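You operate a simulated robot arm through the tools that you are given. There is no shell and no other tool. Be economical: measure what you need, move in short steps, check, and stop when the job is done.

Carry out the task below with a simulated robot arm. There is one attempt and no reset: what you move stays moved.

JOB
Swap the empty bottle for the full one and fill the trough to the green band.
Fine: shut the valve before the swap and again at the end; the empty bottle stands on the drip plate. Set down upright: grey-band water bottle.

It is judged by the outcome, as a careful person would: the job done as asked, and still so three seconds after it is handed in. It fails if anything else is knocked over, pushed out of place, dropped, spilled or broken.

ROBOT AND FRAMES
A 7-joint arm with a two-finger parallel gripper, fixed in place. Base frame: the origin is at the foot of the arm, x ahead of it, y to its left, z up; the work surface is at about z = 783. Readings come in mm, rad, newtons and seconds.
With the tool pointing down near the work surface it reaches from about 340 to 780 mm from the base axis. Its first joint turns from -2.897 to 2.897 rad. Payload 3.91 kg.
Tool frame: the origin (TCP) lies between the finger pads and is the grasp point; the fingertips stand 30 mm ahead of it; z points along the fingers, y is the line along which they close. The gripper opens to 110 mm. The fingers are 20 mm wide and 10 mm thick; the gripper's body (48 by 112 mm) begins 55 mm behind the TCP.
Orientation is that of the tool frame in the base frame, as [roll, pitch, yaw] about the fixed x, y, z axes, in that order (R = Rz(yaw) Ry(pitch) Rx(roll)). With the fingers straight down and closing along the base's y, the tool's x points along the base's -x, its y along +y and its z along -z.

CONTROLS
- The arm moves only by the tool send_rows. Its arguments are lists of equal length, an entry for each row: "translation": the shift along the tool's x, y, z in cm, a list of three; "rotation": the turn, a rotation vector about the tool's x, y, z in rad, a list of three; "claw": the gripper command, from -1 (fully open) to 1 (shut), values between in proportion. In form: {"translation": [[x, y, z], ...], "rotation": [[rx, ry, rz], ...], "claw": [claw, ...]}. A call has 1 to 8 rows; each row shifts and turns the commanded pose from where the row before left it, along the tool's axes as they then stand. Each row takes 0.2 s and may step no farther than 50 mm and 0.15 rad from the row before; otherwise, or with a gripper value out of range, the whole call is refused. Where a pose cannot be reached the arm comes as near as it can. A force on the tool above 40 N (or 10 N above the force at the start of the call, whichever is more), or a blocked arm, ends the call early, and 0.2 s more pass. The fingers move at their own pace (about 153 mm/s each) and stop on an object; they squeeze with about 27 N. The grip force told is the motor's: it shows also when the fingers shut on nothing. Time passes only in rows, and 0.2 s behind the last, so rows that do not move let the fingers close. The reply holds the time, the measured pose of the TCP, the force on the tool along the base axes, the opening and the grip force, in the units named above and with some noise, with the torque about the TCP (base axes, N m) and any sound that the robot's microphone picked up.
- Cameras (640 x 400 px; columns grow to the right, rows downward): "scene" is fixed at [399.7, 647.2, 1368.9]; the picture's right is [-0.38, 0.93, 0.00], its down [0.73, 0.30, -0.61] and it looks along [-0.57, -0.23, -0.79] (base axes); focal length 329 px, centre (320, 200). "wrist" rides on the gripper at [77, 7, -114] in the tool frame; the picture's right is [-0.09, 1.00, 0.00], its down [-0.80, -0.07, -0.59] and it looks along [-0.59, -0.05, 0.80] (tool axes); focal length 270 px, centre (320, 200). There is no depth. A picture from a camera that has moved, and an enlarged one, comes with that camera's place and axes in the base frame and with its lens.
- grab_frame(camera): a new picture of that camera. The clock stands still meanwhile.
- move_column(by): slides the trunk up (or, below 0, down) by that many mm; the arm rides with it, the base frame stays. It gives what a move gives, with no picture.
- enlarge(camera, box): a new picture of the part [left, top, right, bottom] of that camera's present view, enlarged. The clock stands still meanwhile.
- job_done(): hands the job in; it is judged then, once.

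Go step by step. Nothing tells you positions but the pictures and the camera data: compare them with the known pose of the tool, close in by small moves and look again before you grip or let go. The budget is 120 turns and 64 pictures, counting those below and the enlarged ones. Unless the task says otherwise, let go and move clear before handing in.

The tools are called after "Request:" as a command line: name --argument value ..., lists and objects as JSON in quotes. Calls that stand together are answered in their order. send_rows: Moves the arm, as the interface text tells. Its arguments: {"type":"object","properties":{"translation":{"type":"array","items":{"type":"array","items":{"type":"number"}}},"rotation":{"type":"array","items":{"type":"array","items":{"type":"number"}}},"claw":{"type":"array","items":{"type":"number"}}},"required":["translation","rotation","claw"]} The other tools are called the same way: move_column (by) slides the trunk up or down; grab_frame (camera) takes a picture; enlarge (camera, box) takes an enlarged picture of a part of a camera's view; job_done () hands the job in.

At the start:

```text
time: 0.0
eef_pos: [260.8, 409.7, 1109.2]
tcp_rot: [-3.14, -0.001, -3.142]
contact_force: [-0.4, -0.2, -0.4]
torque: [-0.02, -0.01, 0.0]
width: 110.1
grasp_force: 0.1
trunk travel left (down, up): [-575.0, 35.0]
```

scene: 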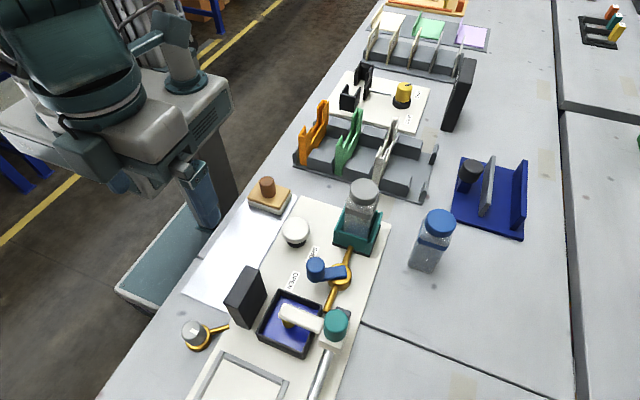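
wrist: 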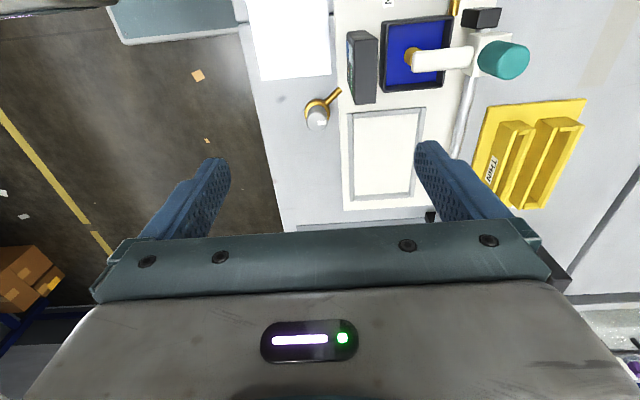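

I see a station with a bottle in a green holder, a blue-lever valve, a trough with a blue interior, and a second bottle (blue cap) standing to the right. I'll enlarge the views to understand the details.

Request:
enlarge --camera "scene" --box '[270, 170, 470, 295]'

Request:
enlarge --camera "scene" --box '[170, 240, 410, 400]'

```text
3.20 times, centred on (370, 232) of scene
camera zoom: at [399.7, 647.2, 1368.9], right [-0.38, 0.93, 0.0], down [0.73, 0.3, -0.61], along [-0.57, -0.23, -0.79], focal length 1054 px, centre (160, 96)
```

zoom: 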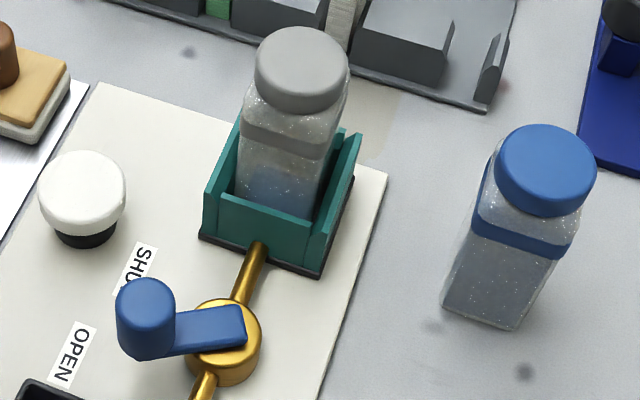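

```text
2.50 times, centred on (290, 320) of scene
camera zoom: at [399.7, 647.2, 1368.9], right [-0.38, 0.93, 0.0], down [0.73, 0.3, -0.61], along [-0.57, -0.23, -0.79], focal length 824 px, centre (395, -100)
```

zoom: 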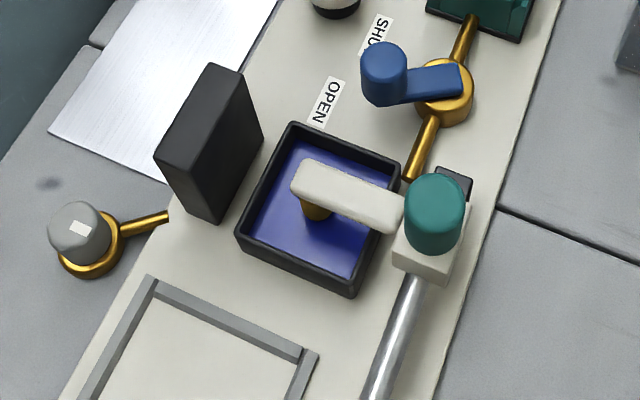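

The grey-band bottle sits in the holder and the blue-band one stands free. I'll look at the rig from the wrist camera.

Request:
enlarge --camera "wrist" --box '[290, 0, 550, 160]'

Request:
send_rows --translation '[[5, 0, 0], [5, 0, 0], [5, 0, 0], [5, 0, 0], [5, 0, 0]]' --rotation '[[0, 0, 0], [0, 0, 0], [0, 0, 0], [0, 0, 0], [0, 0, 0]]' --claw '[-1, -1, -1, -1, -1]'

Request:
grab_frame --camera "wrist"

```text
2.46 times, centred on (420, 80) of wrist
camera zoom: at [184.7, 417.5, 1223.1], right [0.09, 1.0, 0.0], down [0.8, -0.07, 0.59], along [0.59, -0.05, -0.8], focal length 665 px, centre (74, 495)
```

zoom: 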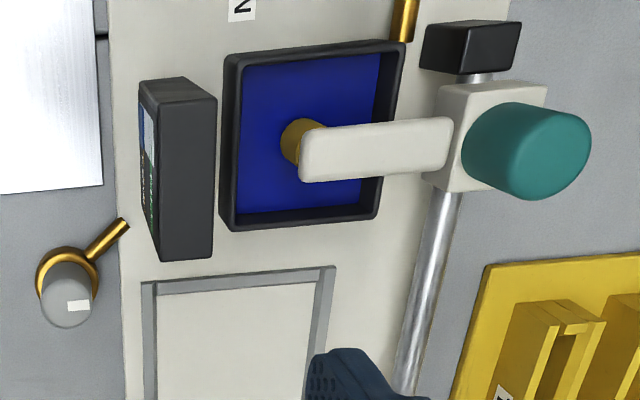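

```text
time: 1.2
eef_pos: [9.8, 408.7, 1108.7]
tcp_rot: [3.141, 0.0, -3.141]
contact_force: [-0.3, -0.2, -0.4]
torque: [0.0, -0.01, 0.01]
width: 109.8
grasp_force: 0.0
trunk travel left (down, up): [-575.0, 35.0]
```

```text
58 pictures are left
camera wrist: at [-65.1, 416.9, 1223.2], right [0.09, 1.0, 0.0], down [0.8, -0.07, 0.59], along [0.59, -0.05, -0.8], focal length 270 px, centre (320, 200)
```

wrist: 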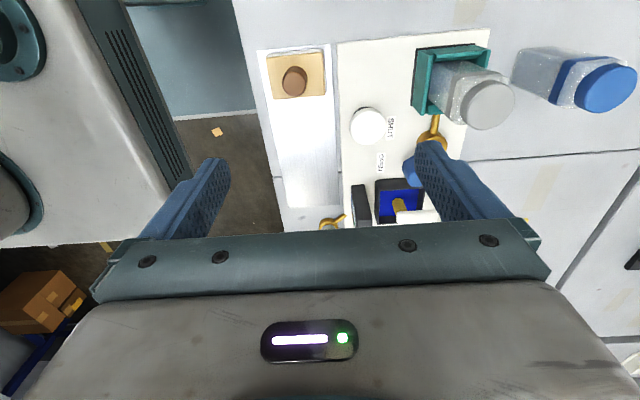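

The display faces the robot side (-y). I'll turn the wrist so its camera looks toward +y, to read the display and the whole board.

Request:
send_rows --translation '[[-3, 0, 0], [-3, 0, 0], [-3, 0, 0], [-3, 0, 0], [-3, 0, 0], [-3, 0, 0], [-3, 0, 0], [-3, 0, 0]]' --rotation '[[0, 0, 0], [0, 0, 0], [0, 0, 0], [0, 0, 0], [0, 0, 0], [0, 0, 0], [0, 0, 0], [0, 0, -0.15]]' --claw '[-1, -1, -1, -1, -1, -1, -1, -1]'

Request:
send_rows --translation '[[0, 0, 0], [0, 0, 0], [0, 0, 0], [0, 0, 0], [0, 0, 0], [0, 0, 0], [0, 0, 0], [0, 0, 0]]' --rotation '[[0, 0, -0.15], [0, 0, -0.15], [0, 0, -0.15], [0, 0, -0.15], [0, 0, -0.15], [0, 0, -0.15], [0, 0, -0.15], [0, 0, -0.15]]' --claw '[-1, -1, -1, -1, -1, -1, -1, -1]'

Request:
send_rows --translation '[[0, 0, 0], [0, 0, 0], [3, 0, 4], [3, 0, 4], [3, 0, 4]]' --rotation '[[0, 0, -0.15], [0, 0, -0.0708], [0, 0, 0], [0, 0, 0], [0, 0, 0]]' --claw '[-1, -1, -1, -1, -1]'

Request:
grab_frame --camera "wrist"

```text
time: 3.0
eef_pos: [253.6, 412.8, 1106.9]
tcp_rot: [3.141, 0.001, -2.992]
contact_force: [0.8, 0.4, 0.1]
torque: [0.0, 0.03, -0.01]
width: 110.0
grasp_force: 0.1
trunk travel left (down, up): [-575.0, 35.0]
```

```text
time: 4.8
eef_pos: [251.6, 410.9, 1109.2]
tcp_rot: [-3.141, 0.001, -1.791]
contact_force: [-0.6, -0.3, 0.4]
torque: [0.0, -0.01, 0.02]
width: 109.8
grasp_force: 0.0
trunk travel left (down, up): [-575.0, 35.0]
```

```text
time: 6.0
eef_pos: [250.2, 320.0, 989.9]
tcp_rot: [-3.141, 0.0, -1.57]
contact_force: [-0.3, 0.6, 0.0]
torque: [0.04, 0.0, -0.02]
width: 110.2
grasp_force: 0.1
trunk travel left (down, up): [-575.0, 35.0]
```

```text
57 pictures are left
camera wrist: at [245.1, 242.5, 1104.0], right [-1.0, 0.09, 0.0], down [0.07, 0.8, 0.6], along [0.05, 0.59, -0.8], focal length 270 px, centre (320, 200)
```

wrist: 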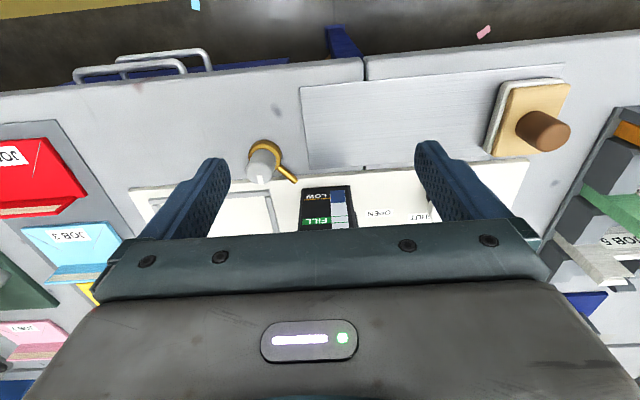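

The gauge is visible; enlarging it.

Request:
enlarge --camera "wrist" --box '[230, 60, 450, 235]'

```text
2.29 times, centred on (340, 148) of wrist
camera zoom: at [245.1, 242.5, 1104.0], right [-1.0, 0.09, 0.0], down [0.07, 0.8, 0.6], along [0.05, 0.59, -0.8], focal length 618 px, centre (274, 320)
```

zoom: 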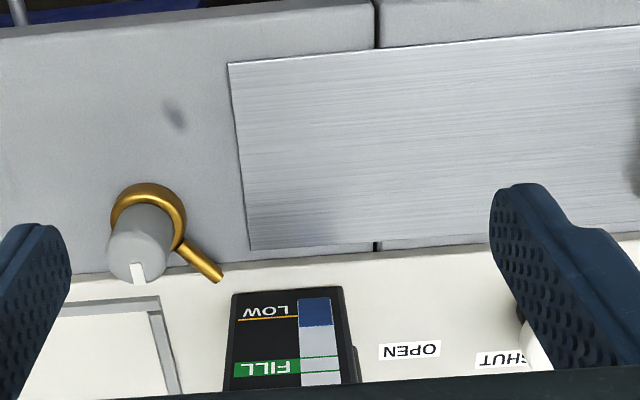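

The gauge shows water just below LOW and a green FILL band above. Now checking the framed pad on the board versus the brushed plate for which is the drip plate.

Request:
send_rows --translation '[[0, -3, -3.5], [0, -4, -3.5], [-3, -4, 0], [-3, -3, 0]]' --rotation '[[0, 0, 0], [0, 0, 0], [0, 0, 0], [0, 0, 0]]' --claw '[-1, -1, -1, -1]'

Request:
grab_frame --camera "wrist"

```text
refused: row 2 steps farther than a row can; nothing moved
```

```text
55 pictures are left
camera wrist: at [245.1, 242.5, 1104.0], right [-1.0, 0.09, 0.0], down [0.07, 0.8, 0.6], along [0.05, 0.59, -0.8], focal length 270 px, centre (320, 200)
```

wrist: 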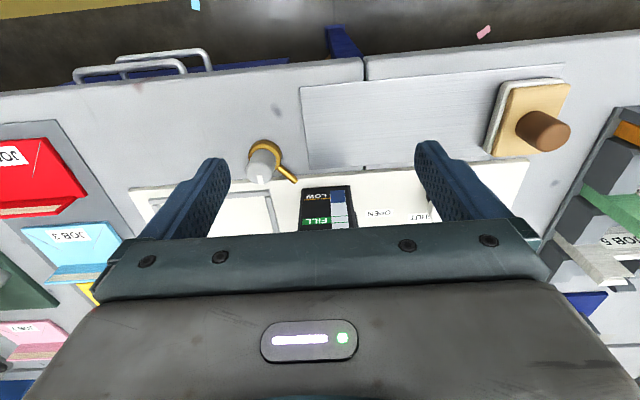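

The move was refused for step size; resending with smaller steps.

Request:
send_rows --translation '[[0, -3, -3.5], [0, -3, -3.5], [-3, -4, 0], [-3, -4, 0]]' --rotation '[[0, 0, 0], [0, 0, 0], [0, 0, 0], [0, 0, 0]]' --claw '[-1, -1, -1, -1]'

Request:
grab_frame --camera "wrist"

```text
time: 7.0
eef_pos: [392.9, 379.1, 1060.1]
tcp_rot: [-3.14, -0.001, -1.572]
contact_force: [0.8, -0.6, -0.4]
torque: [0.01, 0.06, -0.01]
width: 109.8
grasp_force: 0.0
trunk travel left (down, up): [-575.0, 35.0]
```

```text
54 pictures are left
camera wrist: at [386.8, 302.2, 1175.1], right [-1.0, 0.09, 0.0], down [0.07, 0.8, 0.59], along [0.05, 0.59, -0.8], focal length 270 px, centre (320, 200)
```

wrist: 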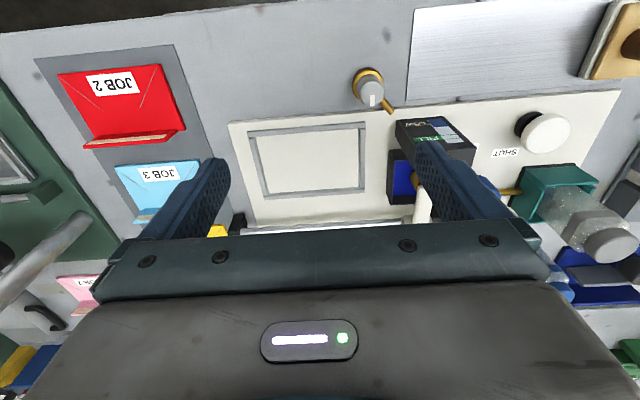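

Request:
enlarge --camera "wrist" --box '[220, 0, 640, 260]'

Request:
enlarge --camera "scene" --box '[180, 160, 320, 300]'

```text
1.52 times, centred on (430, 130) of wrist
camera zoom: at [386.8, 302.2, 1175.1], right [-1.0, 0.09, 0.0], down [0.07, 0.8, 0.59], along [0.05, 0.59, -0.8], focal length 412 px, centre (152, 307)
```

zoom: 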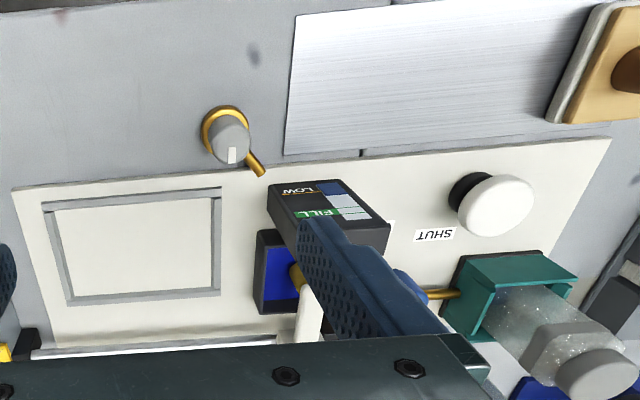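

```text
2.86 times, centred on (250, 230) of scene
camera zoom: at [399.7, 647.2, 1368.9], right [-0.38, 0.93, 0.0], down [0.73, 0.3, -0.61], along [-0.57, -0.23, -0.79], focal length 941 px, centre (520, 114)
```

zoom: 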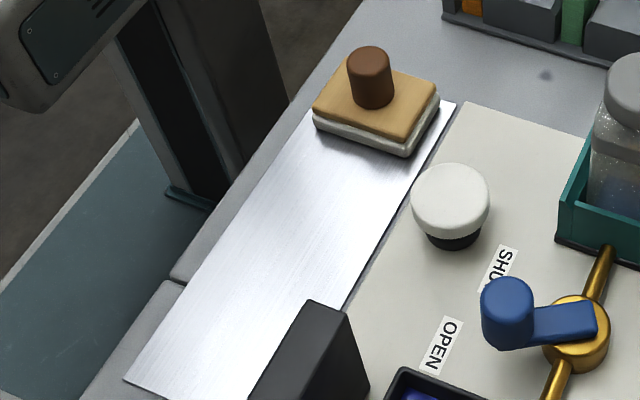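

I take the brushed metal sheet to be the drip plate (flat metal, with a wet pad parked on it). Valve lever seems to point at OPEN; I'll view the valve and bottles from above.

Request:
send_rows --translation '[[0, 4.8, 0], [0, 4.8, 0], [0, 4.8, 0], [0, 4.8, 0], [-2, 4.5, 0], [-3, 0, 3], [-3.5, 0, 3]]' --rotation '[[0, 0, 0], [0, 0, 0], [0, 0, 0], [0, 0, 0], [0, 0, 0], [0, 0, 0], [0, 0, 0]]' --claw '[-1, -1, -1, -1, -1, -1, -1]'

Request:
grab_frame --camera "wrist"

```text
time: 8.6
eef_pos: [152.5, 466.9, 998.7]
tcp_rot: [-3.141, -0.001, -1.57]
contact_force: [0.1, 1.0, -0.3]
torque: [-0.03, 0.01, 0.02]
width: 109.9
grasp_force: 0.0
trunk travel left (down, up): [-575.0, 35.0]
```

```text
51 pictures are left
camera wrist: at [147.3, 390.9, 1113.8], right [-1.0, 0.09, 0.0], down [0.07, 0.8, 0.59], along [0.05, 0.59, -0.8], focal length 270 px, centre (320, 200)
```

wrist: 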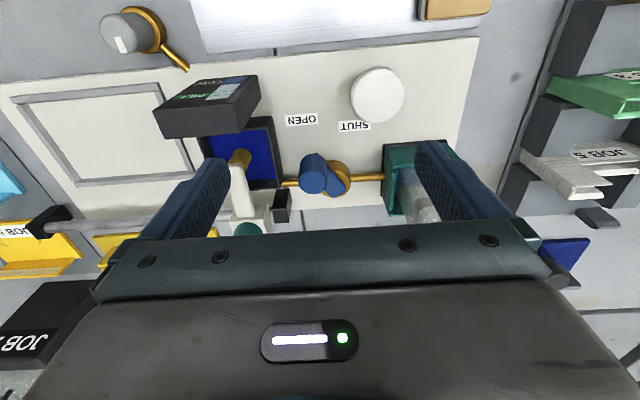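

Request:
enlarge --camera "wrist" --box '[230, 60, 460, 230]'

```text
2.35 times, centred on (345, 145) of wrist
camera zoom: at [147.3, 390.9, 1113.8], right [-1.0, 0.09, 0.0], down [0.07, 0.8, 0.59], along [0.05, 0.59, -0.8], focal length 636 px, centre (261, 329)
```

zoom: 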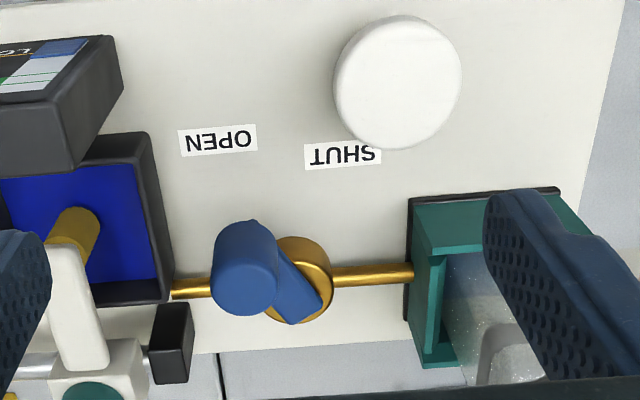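

The lever points at OPEN: hub near (142, 579), knob near (168, 547) with its top at z≈867. I'll turn the tool 45° (to keep clear of the bottle) and come above the knob.

Request:
send_rows --translation '[[0, 0, 0], [0, 0, 0], [0, 0, 0], [0, 0, 0], [0, 0, 0], [0, 0, 0], [-2.3, -3.4, 0], [-2.26, -3.35, 2]]' --rotation '[[0, 0, -0.15], [0, 0, -0.15], [0, 0, -0.15], [0, 0, -0.15], [0, 0, -0.15], [0, 0, -0.035], [0, 0, 0], [0, 0, 0]]' --claw '[-1, -1, -1, -1, -1, -1, -1, -1]'

Request:
grab_frame --camera "wrist"

Request:
grab_frame --camera "scene"

```text
time: 10.4
eef_pos: [168.2, 545.0, 980.2]
tcp_rot: [3.141, 0.0, -0.785]
contact_force: [0.6, 0.5, 0.6]
torque: [0.01, -0.03, 0.01]
width: 109.9
grasp_force: 0.1
trunk travel left (down, up): [-575.0, 35.0]
```

```text
49 pictures are left
camera wrist: at [218.6, 486.4, 1093.5], right [-0.77, -0.64, 0.0], down [-0.52, 0.62, 0.59], along [-0.38, 0.45, -0.8], focal length 270 px, centre (320, 200)
```

wrist: 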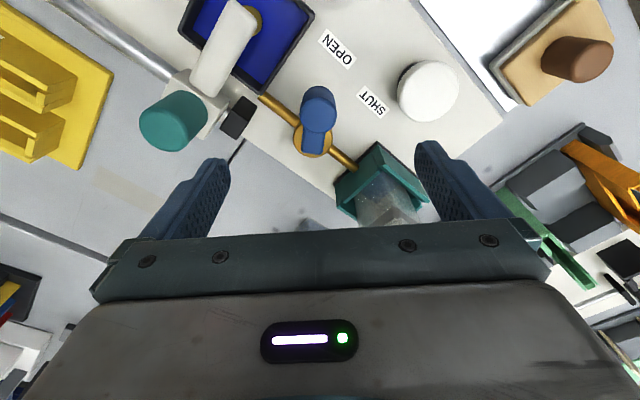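

```text
48 pictures are left
```

scene: 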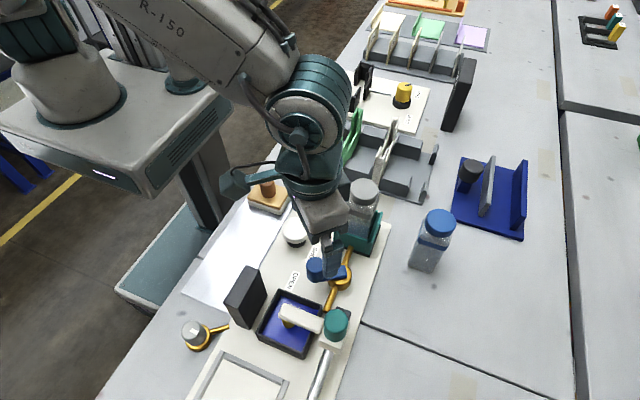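

Request:
enlarge --camera "wrist" --box '[250, 60, 410, 180]'

```text
3.33 times, centred on (330, 120) of wrist
camera zoom: at [218.6, 486.4, 1093.5], right [-0.77, -0.64, 0.0], down [-0.52, 0.62, 0.59], along [-0.38, 0.45, -0.8], focal length 901 px, centre (287, 467)
```

zoom: 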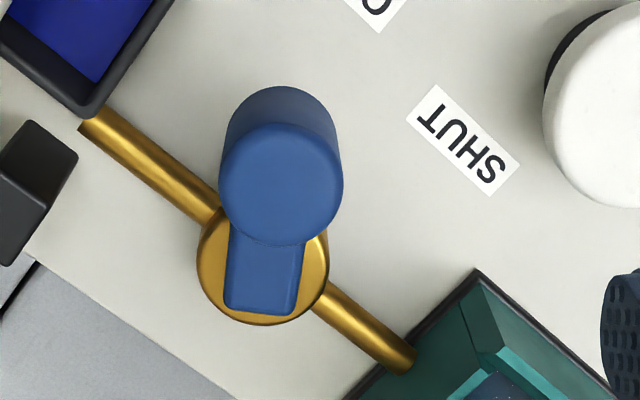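

Knob confirmed at about (170, 546), top z≈867, 32 mm across, hub at (147, 582). Going down with a 70 mm opening.

Request:
send_rows --translation '[[0.06, -0.2, 3], [0, 0, 3], [0, 0, 2.8], [0, 0, 2], [0, 0, 0]]' --rotation '[[0, 0, 0], [0, 0, 0], [0, 0, 0], [0, 0, 0], [0, 0, 0]]' --claw '[-0.27, -0.27, -0.27, -0.27, -0.27]'

Request:
enlarge --camera "scene" --box '[260, 200, 400, 300]'

```text
time: 11.6
eef_pos: [170.1, 548.7, 868.9]
tcp_rot: [3.141, 0.001, -0.788]
contact_force: [0.2, 0.1, -0.3]
torque: [0.0, 0.0, -0.01]
width: 69.7
grasp_force: 0.1
trunk travel left (down, up): [-575.0, 35.0]
```

```text
4.00 times, centred on (330, 250) of scene
camera zoom: at [399.7, 647.2, 1368.9], right [-0.38, 0.93, 0.0], down [0.73, 0.3, -0.61], along [-0.57, -0.23, -0.79], focal length 1318 px, centre (280, 0)
```

zoom: 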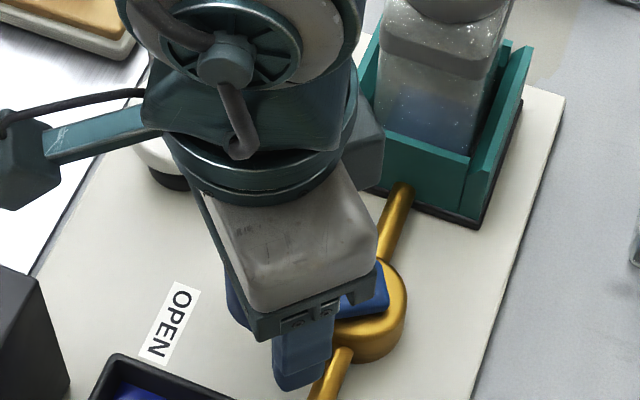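

Request:
send_rows --translation '[[0, 0, 0], [0, 0, 0], [0, 0, 0]]' --rotation '[[0, 0, 0], [0, 0, 0], [0, 0, 0]]' --claw '[1, 1, 1]'

```text
time: 12.4
eef_pos: [169.4, 548.2, 869.0]
tcp_rot: [-3.141, -0.002, -0.788]
contact_force: [1.2, -2.2, -3.2]
torque: [-0.17, -0.46, 0.06]
width: 31.0
grasp_force: 44.7
trunk travel left (down, up): [-575.0, 35.0]
```

Gripped the knob. Swinging it along the arc toward SHUT.

Request:
send_rows --translation '[[-0.36, 1.025, 0], [-0.665, 0.947, 0], [-0.905, 0.735, 0], [-1.07, 0.445, 0]]' --rotation '[[0, 0, 0], [0, 0, 0], [0, 0, 0], [0, 0, 0]]' --claw '[1, 1, 1, 1]'

Request:
grab_frame --camera "wrist"

```text
time: 13.4
eef_pos: [129.9, 544.2, 868.4]
tcp_rot: [3.141, 0.0, -0.788]
contact_force: [17.5, 0.7, -5.7]
torque: [0.32, -1.78, -0.59]
width: 31.6
grasp_force: 44.8
trunk travel left (down, up): [-575.0, 35.0]
```

```text
45 pictures are left
camera wrist: at [180.7, 485.5, 983.2], right [-0.77, -0.64, 0.0], down [-0.51, 0.62, 0.59], along [-0.38, 0.45, -0.81], focal length 270 px, centre (320, 200)
```

wrist: 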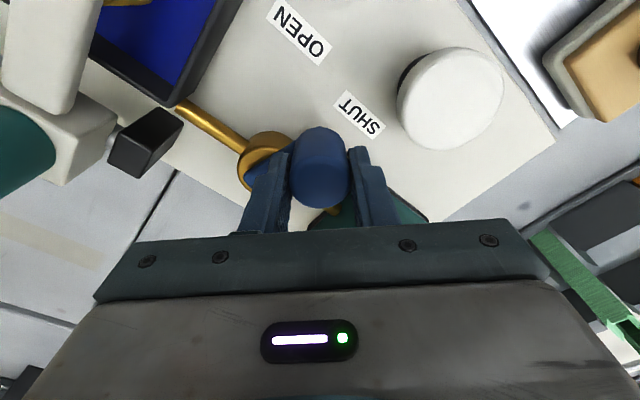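

The lever is about 55° round with a rising +x resistance, perhaps the stop. A small further nudge tells.

Request:
send_rows --translation '[[-0.4, 0.1, 0], [0, 0, 0]]' --rotation '[[0, 0, 0], [0, 0, 0]]' --claw '[1, 1]'

```text
time: 14.0
eef_pos: [124.7, 547.6, 868.0]
tcp_rot: [3.139, 0.001, -0.786]
contact_force: [11.4, 0.5, -14.6]
torque: [0.5, -0.77, -0.45]
width: 31.6
grasp_force: 44.7
trunk travel left (down, up): [-575.0, 35.0]
```

It moved on to about -123°, roughly at the SHUT mark. I'll release, lift and look.

Request:
send_rows --translation '[[0, 0, 0], [0, 0, 0], [0, 0, -3], [0, 0, -4], [0, 0, -4]]' --rotation '[[0, 0, 0], [0, 0, 0], [0, 0, 0], [0, 0, 0], [0, 0, 0]]' --claw '[0.0, 0.0, 0.0, 0.0, 0.0]'

Request:
enlarge --camera "wrist" --box '[220, 50, 460, 200]'

```text
time: 15.2
eef_pos: [124.0, 546.7, 981.6]
tcp_rot: [-3.141, 0.0, -0.785]
contact_force: [0.6, 0.2, 0.3]
torque: [0.0, 0.0, 0.02]
width: 55.1
grasp_force: 0.1
trunk travel left (down, up): [-575.0, 35.0]
```

```text
2.67 times, centred on (340, 125) of wrist
camera zoom: at [174.0, 487.4, 1095.7], right [-0.77, -0.64, 0.0], down [-0.52, 0.62, 0.59], along [-0.38, 0.46, -0.8], focal length 721 px, centre (267, 400)
```

zoom: 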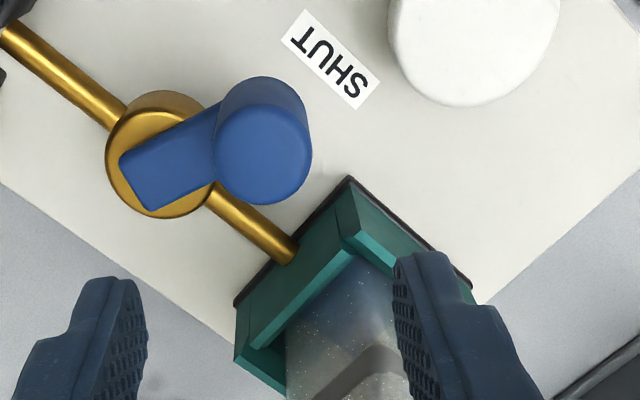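

Lever now points about at SHUT (~-115°, while the open side was -60°, so the stop may be at -120°). I'll regrip and push gently to feel for the stop.

Request:
send_rows --translation '[[0.26, -0.16, 4], [0, 0, 4], [0, 0, 3.3], [0, 0, 0], [0, 0, 0], [0, 0, 0]]' --rotation '[[0, 0, 0], [0, 0, 0], [0, 0, 0], [0, 0, 0], [0, 0, 0], [0, 0, 0]]' --claw '[0, 0, 0, 1, 1, 1]'

Request:
send_rows --translation '[[-0.5, 0.15, 0], [0, 0, 0]]' --rotation '[[0, 0, 0], [0, 0, 0]]' --claw '[1, 1]'

Request:
send_rows --translation '[[-0.5, 0.0, 0], [0, 0, 0]]' --rotation '[[0, 0, 0], [0, 0, 0]]' --claw '[1, 1]'

```text
time: 16.6
eef_pos: [125.6, 545.4, 868.3]
tcp_rot: [3.139, -0.001, -0.784]
contact_force: [-3.0, -4.1, -7.8]
torque: [0.83, -0.35, 0.01]
width: 31.3
grasp_force: 45.0
trunk travel left (down, up): [-575.0, 35.0]
```

```text
time: 17.2
eef_pos: [122.6, 547.3, 868.0]
tcp_rot: [-3.14, -0.004, -0.787]
contact_force: [3.0, -12.3, -4.8]
torque: [-0.2, -1.21, -0.3]
width: 31.6
grasp_force: 44.9
trunk travel left (down, up): [-575.0, 35.0]
```

```text
time: 17.8
eef_pos: [116.9, 551.3, 868.0]
tcp_rot: [3.14, 0.0, -0.788]
contact_force: [-1.5, -15.1, -9.2]
torque: [0.34, 0.24, -0.32]
width: 31.3
grasp_force: 45.7
trunk travel left (down, up): [-575.0, 35.0]
```

No stop yet; looking at where the lever is now.

Request:
enlarge --camera "wrist" --box '[200, 50, 440, 230]'

```text
2.22 times, centred on (320, 140) of wrist
camera zoom: at [167.7, 492.8, 982.4], right [-0.77, -0.64, 0.0], down [-0.52, 0.62, 0.59], along [-0.38, 0.45, -0.8], focal length 601 px, centre (320, 333)
```

zoom: 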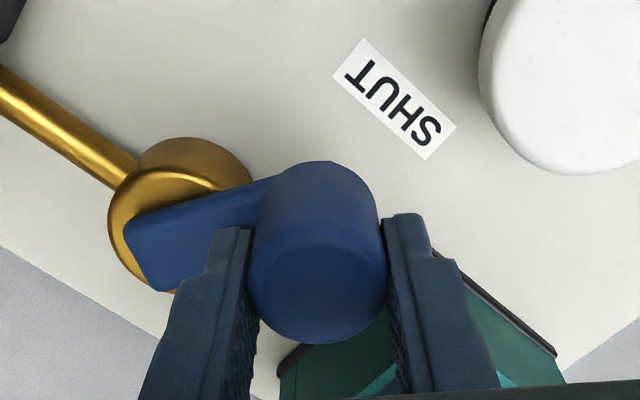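

Request:
send_rows --translation '[[-0.5, -0.05, 0], [0, 0, 0]]' --rotation '[[0, 0, 0], [0, 0, 0]]' --claw '[1, 1]'

Request:
send_rows --translation '[[-0.5, -0.1, 0], [0, 0, 0]]' --rotation '[[0, 0, 0], [0, 0, 0]]' --claw '[1, 1]'

```text
time: 18.4
eef_pos: [113.8, 553.7, 868.4]
tcp_rot: [3.141, -0.001, -0.787]
contact_force: [-4.2, -25.2, -8.4]
torque: [-0.57, -0.52, -0.63]
width: 31.1
grasp_force: 45.5
trunk travel left (down, up): [-575.0, 35.0]
```

```text
time: 19.0
eef_pos: [109.2, 560.0, 868.6]
tcp_rot: [3.14, 0.0, -0.784]
contact_force: [-16.7, -21.1, -9.7]
torque: [-0.19, -0.94, -0.42]
width: 31.7
grasp_force: 44.7
trunk travel left (down, up): [-575.0, 35.0]
```

Request:
send_rows --translation '[[0, 0, 0], [0, 0, 0], [0, 0, -3], [0, 0, -4], [0, 0, -4]]' --rotation '[[0, 0, 0], [0, 0, 0], [0, 0, 0], [0, 0, 0], [0, 0, 0]]' --claw '[0.0, 0.0, 0.0, 0.0, 0.0]'

Request:
enlarge --camera "wrist" --box '[200, 50, 440, 200]'

```text
time: 20.2
eef_pos: [113.9, 559.0, 980.2]
tcp_rot: [3.14, 0.001, -0.786]
contact_force: [0.6, 0.2, -0.8]
torque: [-0.04, 0.0, 0.01]
width: 55.1
grasp_force: 0.0
trunk travel left (down, up): [-575.0, 35.0]
```

```text
2.67 times, centred on (320, 125) of wrist
camera zoom: at [163.8, 500.4, 1093.1], right [-0.77, -0.64, 0.0], down [-0.52, 0.62, 0.59], along [-0.38, 0.46, -0.8], focal length 721 px, centre (320, 400)
```

zoom: 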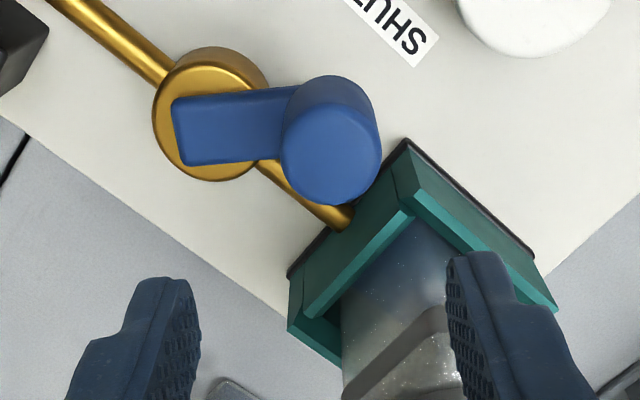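

The lever went past the SHUT mark (~-138° vs -60° open). I'll check with closed fingers, pushing from behind the knob, whether that is the mechanical stop.

Request:
send_rows --translation '[[2.2, 0.2, 0], [2.2, 0.2, 0], [0, 0, 4], [0, 0, 4], [0, 0, 3.2], [-1.0, 0, 0], [0, 0, 0]]' --rotation '[[0, 0, 0], [0, 0, 0], [0, 0, 0], [0, 0, 0], [0, 0, 0], [0, 0, 0], [0, 0, 0]]' --claw '[1, 1, 1, 1, 1, 1, 1]'

Request:
send_rows --translation '[[-0.4, 0, 0], [0, 0, 0]]' --rotation '[[0, 0, 0], [0, 0, 0]]' --claw '[1, 1]'

Request:
send_rows --translation '[[-0.3, 0, 0], [0, 0, 0]]' --rotation '[[0, 0, 0], [0, 0, 0]]' --claw '[1, 1]'

```text
time: 21.8
eef_pos: [133.5, 534.8, 865.1]
tcp_rot: [-3.141, 0.0, -0.789]
contact_force: [0.1, 0.4, 0.5]
torque: [0.04, 0.02, 0.0]
width: 0.0
grasp_force: 26.7
trunk travel left (down, up): [-575.0, 35.0]
```

```text
time: 22.4
eef_pos: [132.5, 535.5, 865.9]
tcp_rot: [-3.141, -0.003, -0.787]
contact_force: [2.2, -5.1, 1.5]
torque: [0.0, 0.02, 0.01]
width: 0.0
grasp_force: 26.9
trunk travel left (down, up): [-575.0, 35.0]
```

```text
time: 23.0
eef_pos: [132.0, 537.1, 865.1]
tcp_rot: [3.141, -0.004, -0.789]
contact_force: [14.0, -19.5, -0.8]
torque: [0.02, 0.03, 0.08]
width: 0.1
grasp_force: 26.5
trunk travel left (down, up): [-575.0, 35.0]
```

Request:
send_rows --translation '[[-0.3, 0, 0], [0, 0, 0]]' --rotation '[[0, 0, 0], [0, 0, 0]]' --claw '[1, 1]'

```text
time: 23.6
eef_pos: [131.8, 536.1, 865.1]
tcp_rot: [3.137, -0.015, -0.787]
contact_force: [17.2, -16.7, 9.8]
torque: [0.15, 0.12, 0.03]
width: 0.1
grasp_force: 27.0
trunk travel left (down, up): [-575.0, 35.0]
stopped in row 2: the force on the tool passed its limit at 41 N (the readings are from after the stop); the commanded pose is now the measured one
```

That is a hard stop (41 N, no motion), so the valve is fully shut. Backing off and rising to look at the bottles.

Request:
send_rows --translation '[[1.0, 0, 0], [0, 0, -4.5], [0, 0, -4.5], [0, 0, -4.5], [0, 0, -4.5], [4, 0, 0], [4, 0, 0]]' --rotation '[[0, 0, 0], [0, 0, 0], [0, 0, 0], [0, 0, 0], [0, 0, 0], [0, 0, 0], [0, 0, 0]]' --claw '[1, 1, 1, 1, 1, -1, -1]'

Request:
grab_frame --camera "wrist"

Request:
grab_frame --camera "scene"

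```text
time: 25.2
eef_pos: [194.3, 478.4, 1046.4]
tcp_rot: [3.138, -0.01, -0.787]
contact_force: [0.5, -0.8, 0.0]
torque: [0.01, 0.0, 0.05]
width: 109.7
grasp_force: 0.0
trunk travel left (down, up): [-575.0, 35.0]
```

```text
41 pictures are left
camera wrist: at [243.7, 420.6, 1161.5], right [-0.77, -0.64, 0.0], down [-0.52, 0.62, 0.59], along [-0.38, 0.45, -0.81], focal length 270 px, centre (320, 200)
```

wrist: 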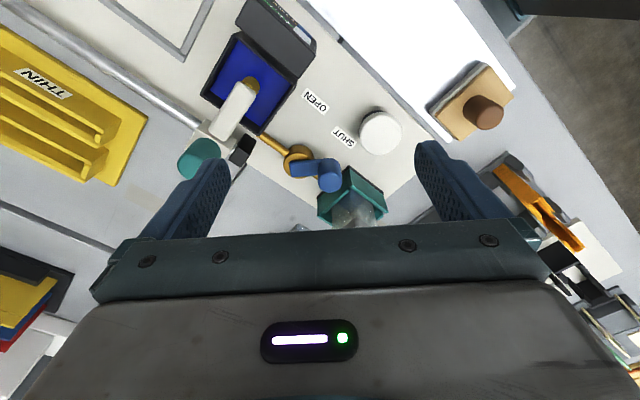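

```text
40 pictures are left
```

scene: 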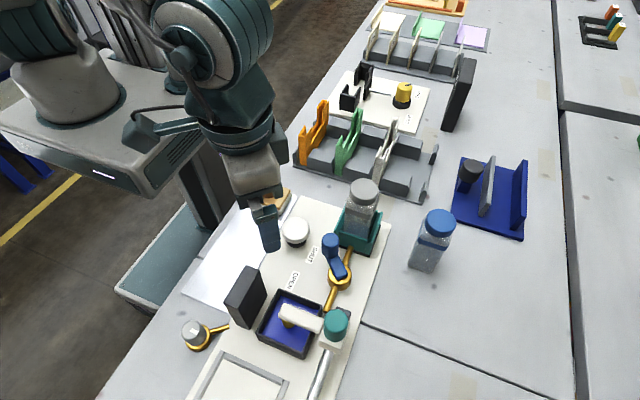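

Now squaring up the tool (closing along x) and moving over the holder to measure the bottle.

Request:
send_rows --translation '[[0, 0, 0], [0, 0, 0], [0, 0, 0], [0, 0, 0], [0, 0, 0], [0, 0, 0], [-1.2, 4.6, 0], [-1, 4.6, 0]]' --rotation '[[0.0036, -0.01, 0], [0, 0, 0.15], [0, 0, 0.15], [0, 0, 0.15], [0, 0, 0.15], [0, 0, 0.15], [0, 0, 0.033], [0, 0, 0]]' --claw '[-1, -1, -1, -1, -1, -1, -1, -1]'

Request:
send_rows --translation '[[0, 4.7, 0]]' --rotation '[[0, 0, 0]]' --claw '[-1]'

Request:
grab_frame --camera "wrist"

```text
time: 27.0
eef_pos: [96.8, 498.6, 1045.6]
tcp_rot: [3.141, 0.0, -1.568]
contact_force: [-0.4, 0.0, 1.2]
torque: [-0.02, 0.01, 0.01]
width: 110.0
grasp_force: 0.1
trunk travel left (down, up): [-575.0, 35.0]
```

```text
time: 27.4
eef_pos: [50.1, 497.1, 1045.3]
tcp_rot: [3.141, 0.0, -1.569]
contact_force: [0.4, 0.0, 0.5]
torque: [-0.04, 0.03, 0.01]
width: 109.9
grasp_force: 0.0
trunk travel left (down, up): [-575.0, 35.0]
```

```text
39 pictures are left
camera wrist: at [45.0, 419.8, 1160.4], right [-1.0, 0.09, 0.0], down [0.07, 0.8, 0.59], along [0.05, 0.59, -0.8], focal length 270 px, centre (320, 200)
```

wrist: 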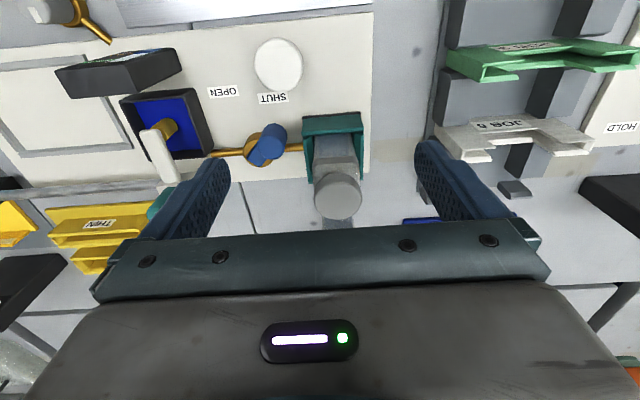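

Request:
enlarge --camera "wrist" --box '[280, 95, 400, 230]'

Request:
enlarge --camera "scene" --box '[320, 170, 460, 280]'

```text
2.96 times, centred on (340, 162) of wrist
camera zoom: at [45.0, 419.8, 1160.4], right [-1.0, 0.09, 0.0], down [0.07, 0.8, 0.59], along [0.05, 0.59, -0.8], focal length 801 px, centre (261, 311)
```

zoom: 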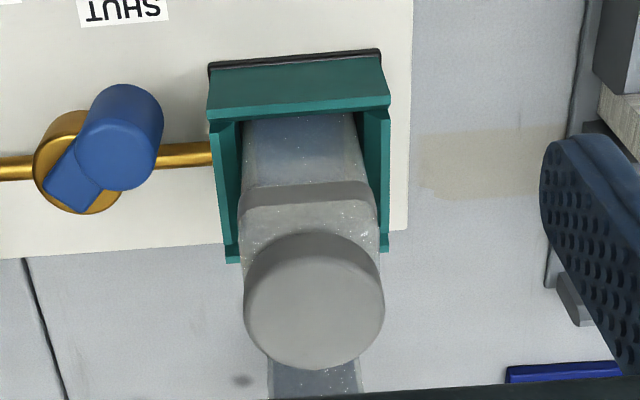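

```text
3.64 times, centred on (390, 225) of scene
camera zoom: at [399.7, 647.2, 1368.9], right [-0.38, 0.93, 0.0], down [0.73, 0.3, -0.61], along [-0.57, -0.23, -0.79], focal length 1198 px, centre (66, 109)
```

zoom: 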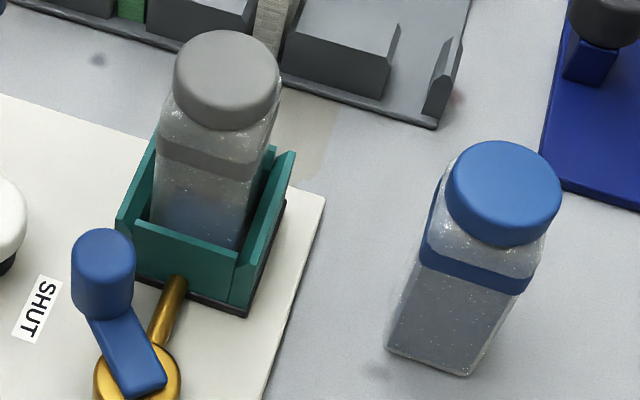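

Grey cap top is at about (40, 583, 936), body ~50 mm square. Moving above it and starting down, then checking centring.

Request:
send_rows --translation '[[-4.3, 0.48, 0], [-4.3, 0.48, 0], [0, 0, 4], [0, 0, 4], [0, 0, 0]]' --rotation '[[0, 0, 0], [0, 0, 0], [0, 0, 0], [0, 0, 0], [0, 0, 0]]' --claw '[-1, -1, -0.7, -0.7, -0.7]'

Request:
grab_frame --camera "wrist"

Request:
enlarge --camera "scene" --box '[300, 130, 440, 270]'

```text
time: 28.6
eef_pos: [42.2, 587.1, 966.0]
tcp_rot: [-3.141, 0.001, -1.57]
contact_force: [-0.4, 0.0, -0.1]
torque: [0.01, 0.0, 0.01]
width: 93.7
grasp_force: 0.0
trunk travel left (down, up): [-575.0, 35.0]
```

```text
36 pictures are left
camera wrist: at [36.3, 509.0, 1080.3], right [-1.0, 0.09, 0.0], down [0.07, 0.8, 0.59], along [0.05, 0.59, -0.8], focal length 270 px, centre (320, 200)
```

wrist: 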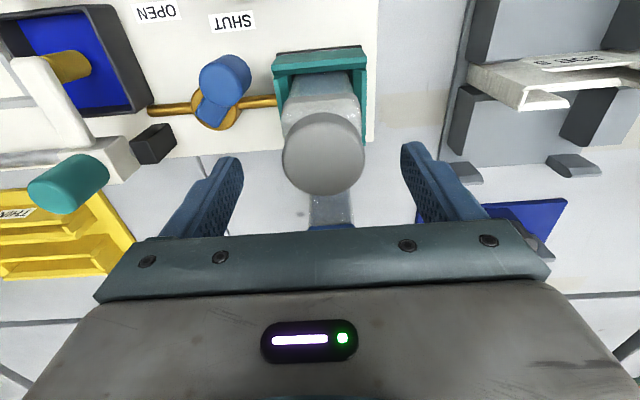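

```text
2.86 times, centred on (370, 200) of scene
camera zoom: at [399.7, 647.2, 1368.9], right [-0.38, 0.93, 0.0], down [0.73, 0.3, -0.61], along [-0.57, -0.23, -0.79], focal length 941 px, centre (177, 200)
```

zoom: 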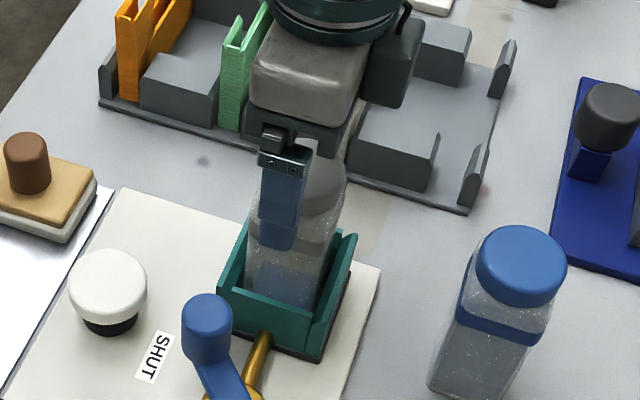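

Cap centre is at (40.6, 581.5); correcting by a few mm and lowering to z≈890.

Request:
send_rows --translation '[[0.5, 0.15, 0], [0, 0, 2.5], [0, 0, 2.5], [0, 0, 2.5], [0, 0, 0]]' --rotation '[[0, 0, 0], [0, 0, 0], [0, 0, 0], [0, 0, 0], [0, 0, 0]]' --claw '[-0.7, -0.7, -0.7, -0.7, -0.7]'

Request:
enlarge --camera "scene" --box '[300, 150, 440, 270]'

```text
time: 29.8
eef_pos: [39.4, 579.3, 888.4]
tcp_rot: [-3.141, 0.0, -1.57]
contact_force: [0.6, 1.4, -0.5]
torque: [-0.02, 0.0, 0.0]
width: 93.5
grasp_force: 0.1
trunk travel left (down, up): [-575.0, 35.0]
```

```text
3.33 times, centred on (370, 210) of scene
camera zoom: at [399.7, 647.2, 1368.9], right [-0.38, 0.93, 0.0], down [0.73, 0.3, -0.61], along [-0.57, -0.23, -0.79], focal length 1098 px, centre (153, 167)
```

zoom: 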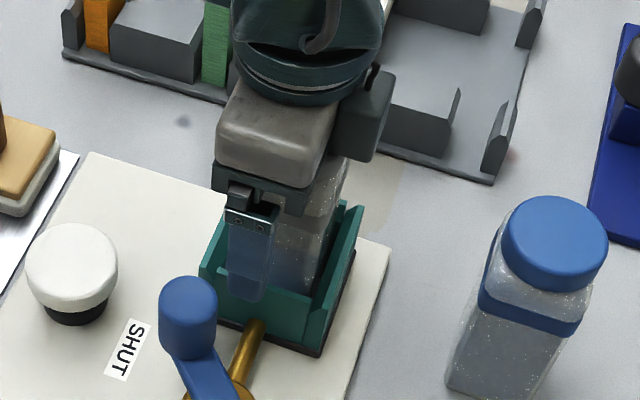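

No contact on the way down; closing on the bottle.

Request:
send_rows --translation '[[0, 0, 0], [0, 0, 0], [0, 0, 0], [0, 0, 0]]' --rotation '[[0, 0, 0], [0, 0, 0], [0, 0, 0], [0, 0, 0]]' --claw '[1, 1, 1, 1]'

Request:
send_rows --translation '[[0, 0, -0.5], [0, 0, -1], [0, 0, -2], [0, 0, 0]]' --rotation '[[0, 0, 0], [0, 0, 0], [0, 0, 0], [0, 0, 0]]' --claw '[1, 1, 1, 1]'

```text
time: 30.8
eef_pos: [40.2, 578.7, 889.6]
tcp_rot: [3.141, 0.0, -1.571]
contact_force: [0.1, -0.6, -0.1]
torque: [-0.01, -0.01, 0.0]
width: 49.6
grasp_force: 26.6
trunk travel left (down, up): [-575.0, 35.0]
```

```text
time: 31.8
eef_pos: [38.6, 579.5, 924.5]
tcp_rot: [3.14, -0.001, -1.57]
contact_force: [0.2, -0.3, -0.6]
torque: [0.02, 0.0, 0.02]
width: 49.6
grasp_force: 27.4
trunk travel left (down, up): [-575.0, 35.0]
```

Bottle held (49.6 mm). Lifting clear and carrying it over the brushed plate at about (160, 380).

Request:
send_rows --translation '[[0, 0, -4], [0, 0, -4], [0, 0, -3.5], [0, 0, 0], [4, 0, 0], [4, -2, 0], [4, -2, 0], [4, -2, 0]]' --rotation '[[0, 0, 0], [0, 0, 0], [0, 0, 0], [0, 0, 0], [0, 0, 0], [0, 0, 0], [0, 0, 0], [0, 0, 0]]' --claw '[1, 1, 1, 1, 1, 1, 1, 1]'

Request:
send_rows --translation '[[2, -3, 0], [2, -3, 0], [0, 0, 0], [0, 0, 3], [0, 0, 3], [0, 0, 0]]' --rotation '[[0, 0, 0], [0, 0, 0], [0, 0, 0], [0, 0, 0], [0, 0, 0], [0, 0, 0]]' --claw '[1, 1, 1, 1, 1, 1]'

Request:
grab_frame --camera "scene"

Request:
grab_frame --camera "wrist"

```text
time: 33.6
eef_pos: [100.8, 418.0, 1038.6]
tcp_rot: [3.141, 0.001, -1.57]
contact_force: [-0.4, -0.4, -0.7]
torque: [-0.02, 0.04, -0.03]
width: 49.5
grasp_force: 26.8
trunk travel left (down, up): [-575.0, 35.0]
```

```text
time: 35.0
eef_pos: [159.7, 380.7, 981.8]
tcp_rot: [3.14, 0.0, -1.569]
contact_force: [0.5, -0.6, 0.0]
torque: [0.01, 0.02, 0.0]
width: 49.2
grasp_force: 26.8
trunk travel left (down, up): [-575.0, 35.0]
```

```text
33 pictures are left
```

scene: 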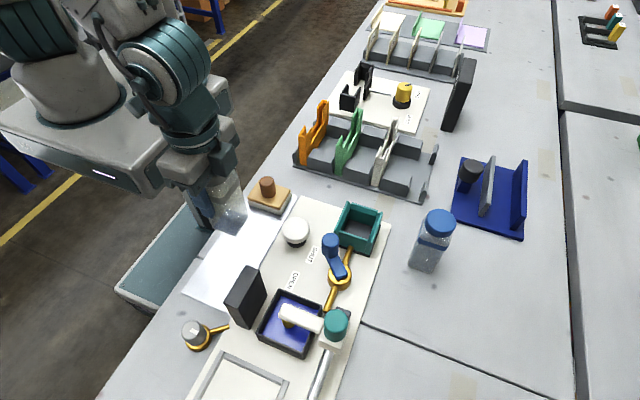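

```text
32 pictures are left
camera wrist: at [154.1, 302.7, 1095.3], right [-1.0, 0.09, 0.0], down [0.07, 0.8, 0.59], along [0.05, 0.59, -0.8], focal length 270 px, centre (320, 200)
```

wrist: 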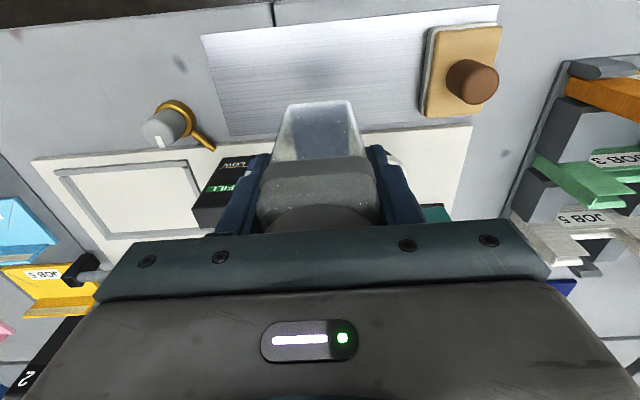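

Plate spans x≈-15..275, y≈320..427, so the spot is inside it. Lowering gently until contact.

Request:
send_rows --translation '[[0.8, 0, 3], [0, 0, 3], [0, 0, 2], [0, 0, 0]]' --rotation '[[0, 0, 0], [0, 0, 0], [0, 0, 0], [0, 0, 0]]' --claw '[1, 1, 1, 1]'

Request:
send_rows --translation '[[0, 0, 0.5], [0, 0, 0.3], [0, 0, 0.0]]' --rotation '[[0, 0, 0], [0, 0, 0], [0, 0, 0]]' --claw '[1, 1, 1]'

```text
time: 36.0
eef_pos: [161.5, 371.8, 900.5]
tcp_rot: [3.141, -0.001, -1.567]
contact_force: [0.5, -1.2, -0.4]
torque: [0.02, -0.01, -0.02]
width: 49.6
grasp_force: 27.1
trunk travel left (down, up): [-575.0, 35.0]
```

```text
time: 36.8
eef_pos: [161.2, 370.8, 892.3]
tcp_rot: [3.142, 0.0, -1.569]
contact_force: [0.3, -0.3, -0.2]
torque: [0.02, -0.02, -0.01]
width: 49.3
grasp_force: 27.2
trunk travel left (down, up): [-575.0, 35.0]
```

Request:
send_rows --translation '[[0, 0, 0.3], [0, 0, 0.2], [0, 0, 0.0]]' --rotation '[[0, 0, 0], [0, 0, 0], [0, 0, 0]]' --claw '[1, 1, 1]'

Request:
send_rows --translation '[[0, 0, 0.2], [0, 0, 0.0]]' --rotation '[[0, 0, 0], [0, 0, 0]]' --claw '[1, 1]'

Request:
enlarge --camera "scene" --box '[170, 130, 310, 300]'

```text
time: 37.6
eef_pos: [159.4, 371.1, 887.6]
tcp_rot: [-3.139, 0.0, -1.568]
contact_force: [-0.3, 0.1, 0.6]
torque: [-0.01, 0.01, 0.01]
width: 49.2
grasp_force: 26.6
trunk travel left (down, up): [-575.0, 35.0]
```

```text
time: 38.2
eef_pos: [159.7, 370.4, 885.9]
tcp_rot: [-3.141, 0.0, -1.567]
contact_force: [-0.1, 0.6, -0.6]
torque: [-0.01, 0.0, -0.01]
width: 49.4
grasp_force: 27.1
trunk travel left (down, up): [-575.0, 35.0]
```

```text
2.35 times, centred on (240, 215) of scene
camera zoom: at [399.7, 647.2, 1368.9], right [-0.38, 0.93, 0.0], down [0.73, 0.3, -0.61], along [-0.57, -0.23, -0.79], focal length 775 px, centre (508, 165)
```

zoom: 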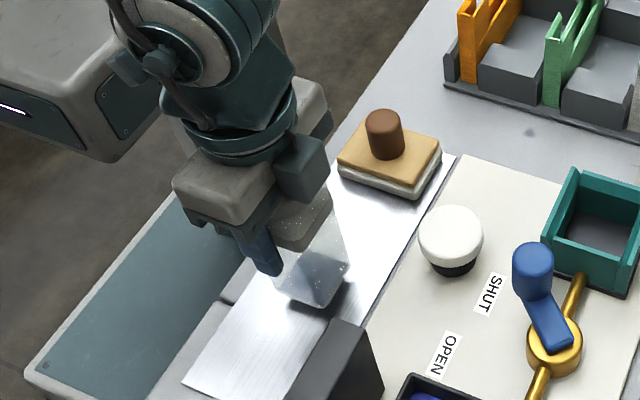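

Still above the plate; continuing in small steps.

Request:
send_rows --translation '[[0, 0, 0.2], [0, 0, 0.2], [0, 0, 0.0]]' --rotation '[[0, 0, 0], [0, 0, 0], [0, 0, 0]]' --claw '[1, 1, 1]'

Request:
send_rows --translation '[[0, 0, 0.2], [0, 0, 0.0]]' --rotation '[[0, 0, 0], [0, 0, 0]]' --claw '[1, 1]'

Request:
send_rows --translation '[[0, 0, 0.2], [0, 0, 0.0]]' --rotation '[[0, 0, 0], [0, 0, 0]]' --claw '[1, 1]'

```text
time: 39.0
eef_pos: [161.1, 371.0, 881.9]
tcp_rot: [-3.141, 0.001, -1.569]
contact_force: [-0.3, 0.3, -0.2]
torque: [-0.02, -0.01, -0.03]
width: 49.5
grasp_force: 26.5
trunk travel left (down, up): [-575.0, 35.0]
```

```text
time: 39.6
eef_pos: [161.3, 370.5, 879.3]
tcp_rot: [3.14, -0.002, -1.569]
contact_force: [-1.2, -0.5, -1.1]
torque: [0.0, -0.02, 0.02]
width: 49.3
grasp_force: 27.0
trunk travel left (down, up): [-575.0, 35.0]
```

```text
time: 40.2
eef_pos: [161.3, 370.3, 878.8]
tcp_rot: [-3.142, 0.001, -1.569]
contact_force: [-0.2, 0.2, -0.7]
torque: [0.03, 0.01, -0.02]
width: 49.5
grasp_force: 27.0
trunk travel left (down, up): [-575.0, 35.0]
```

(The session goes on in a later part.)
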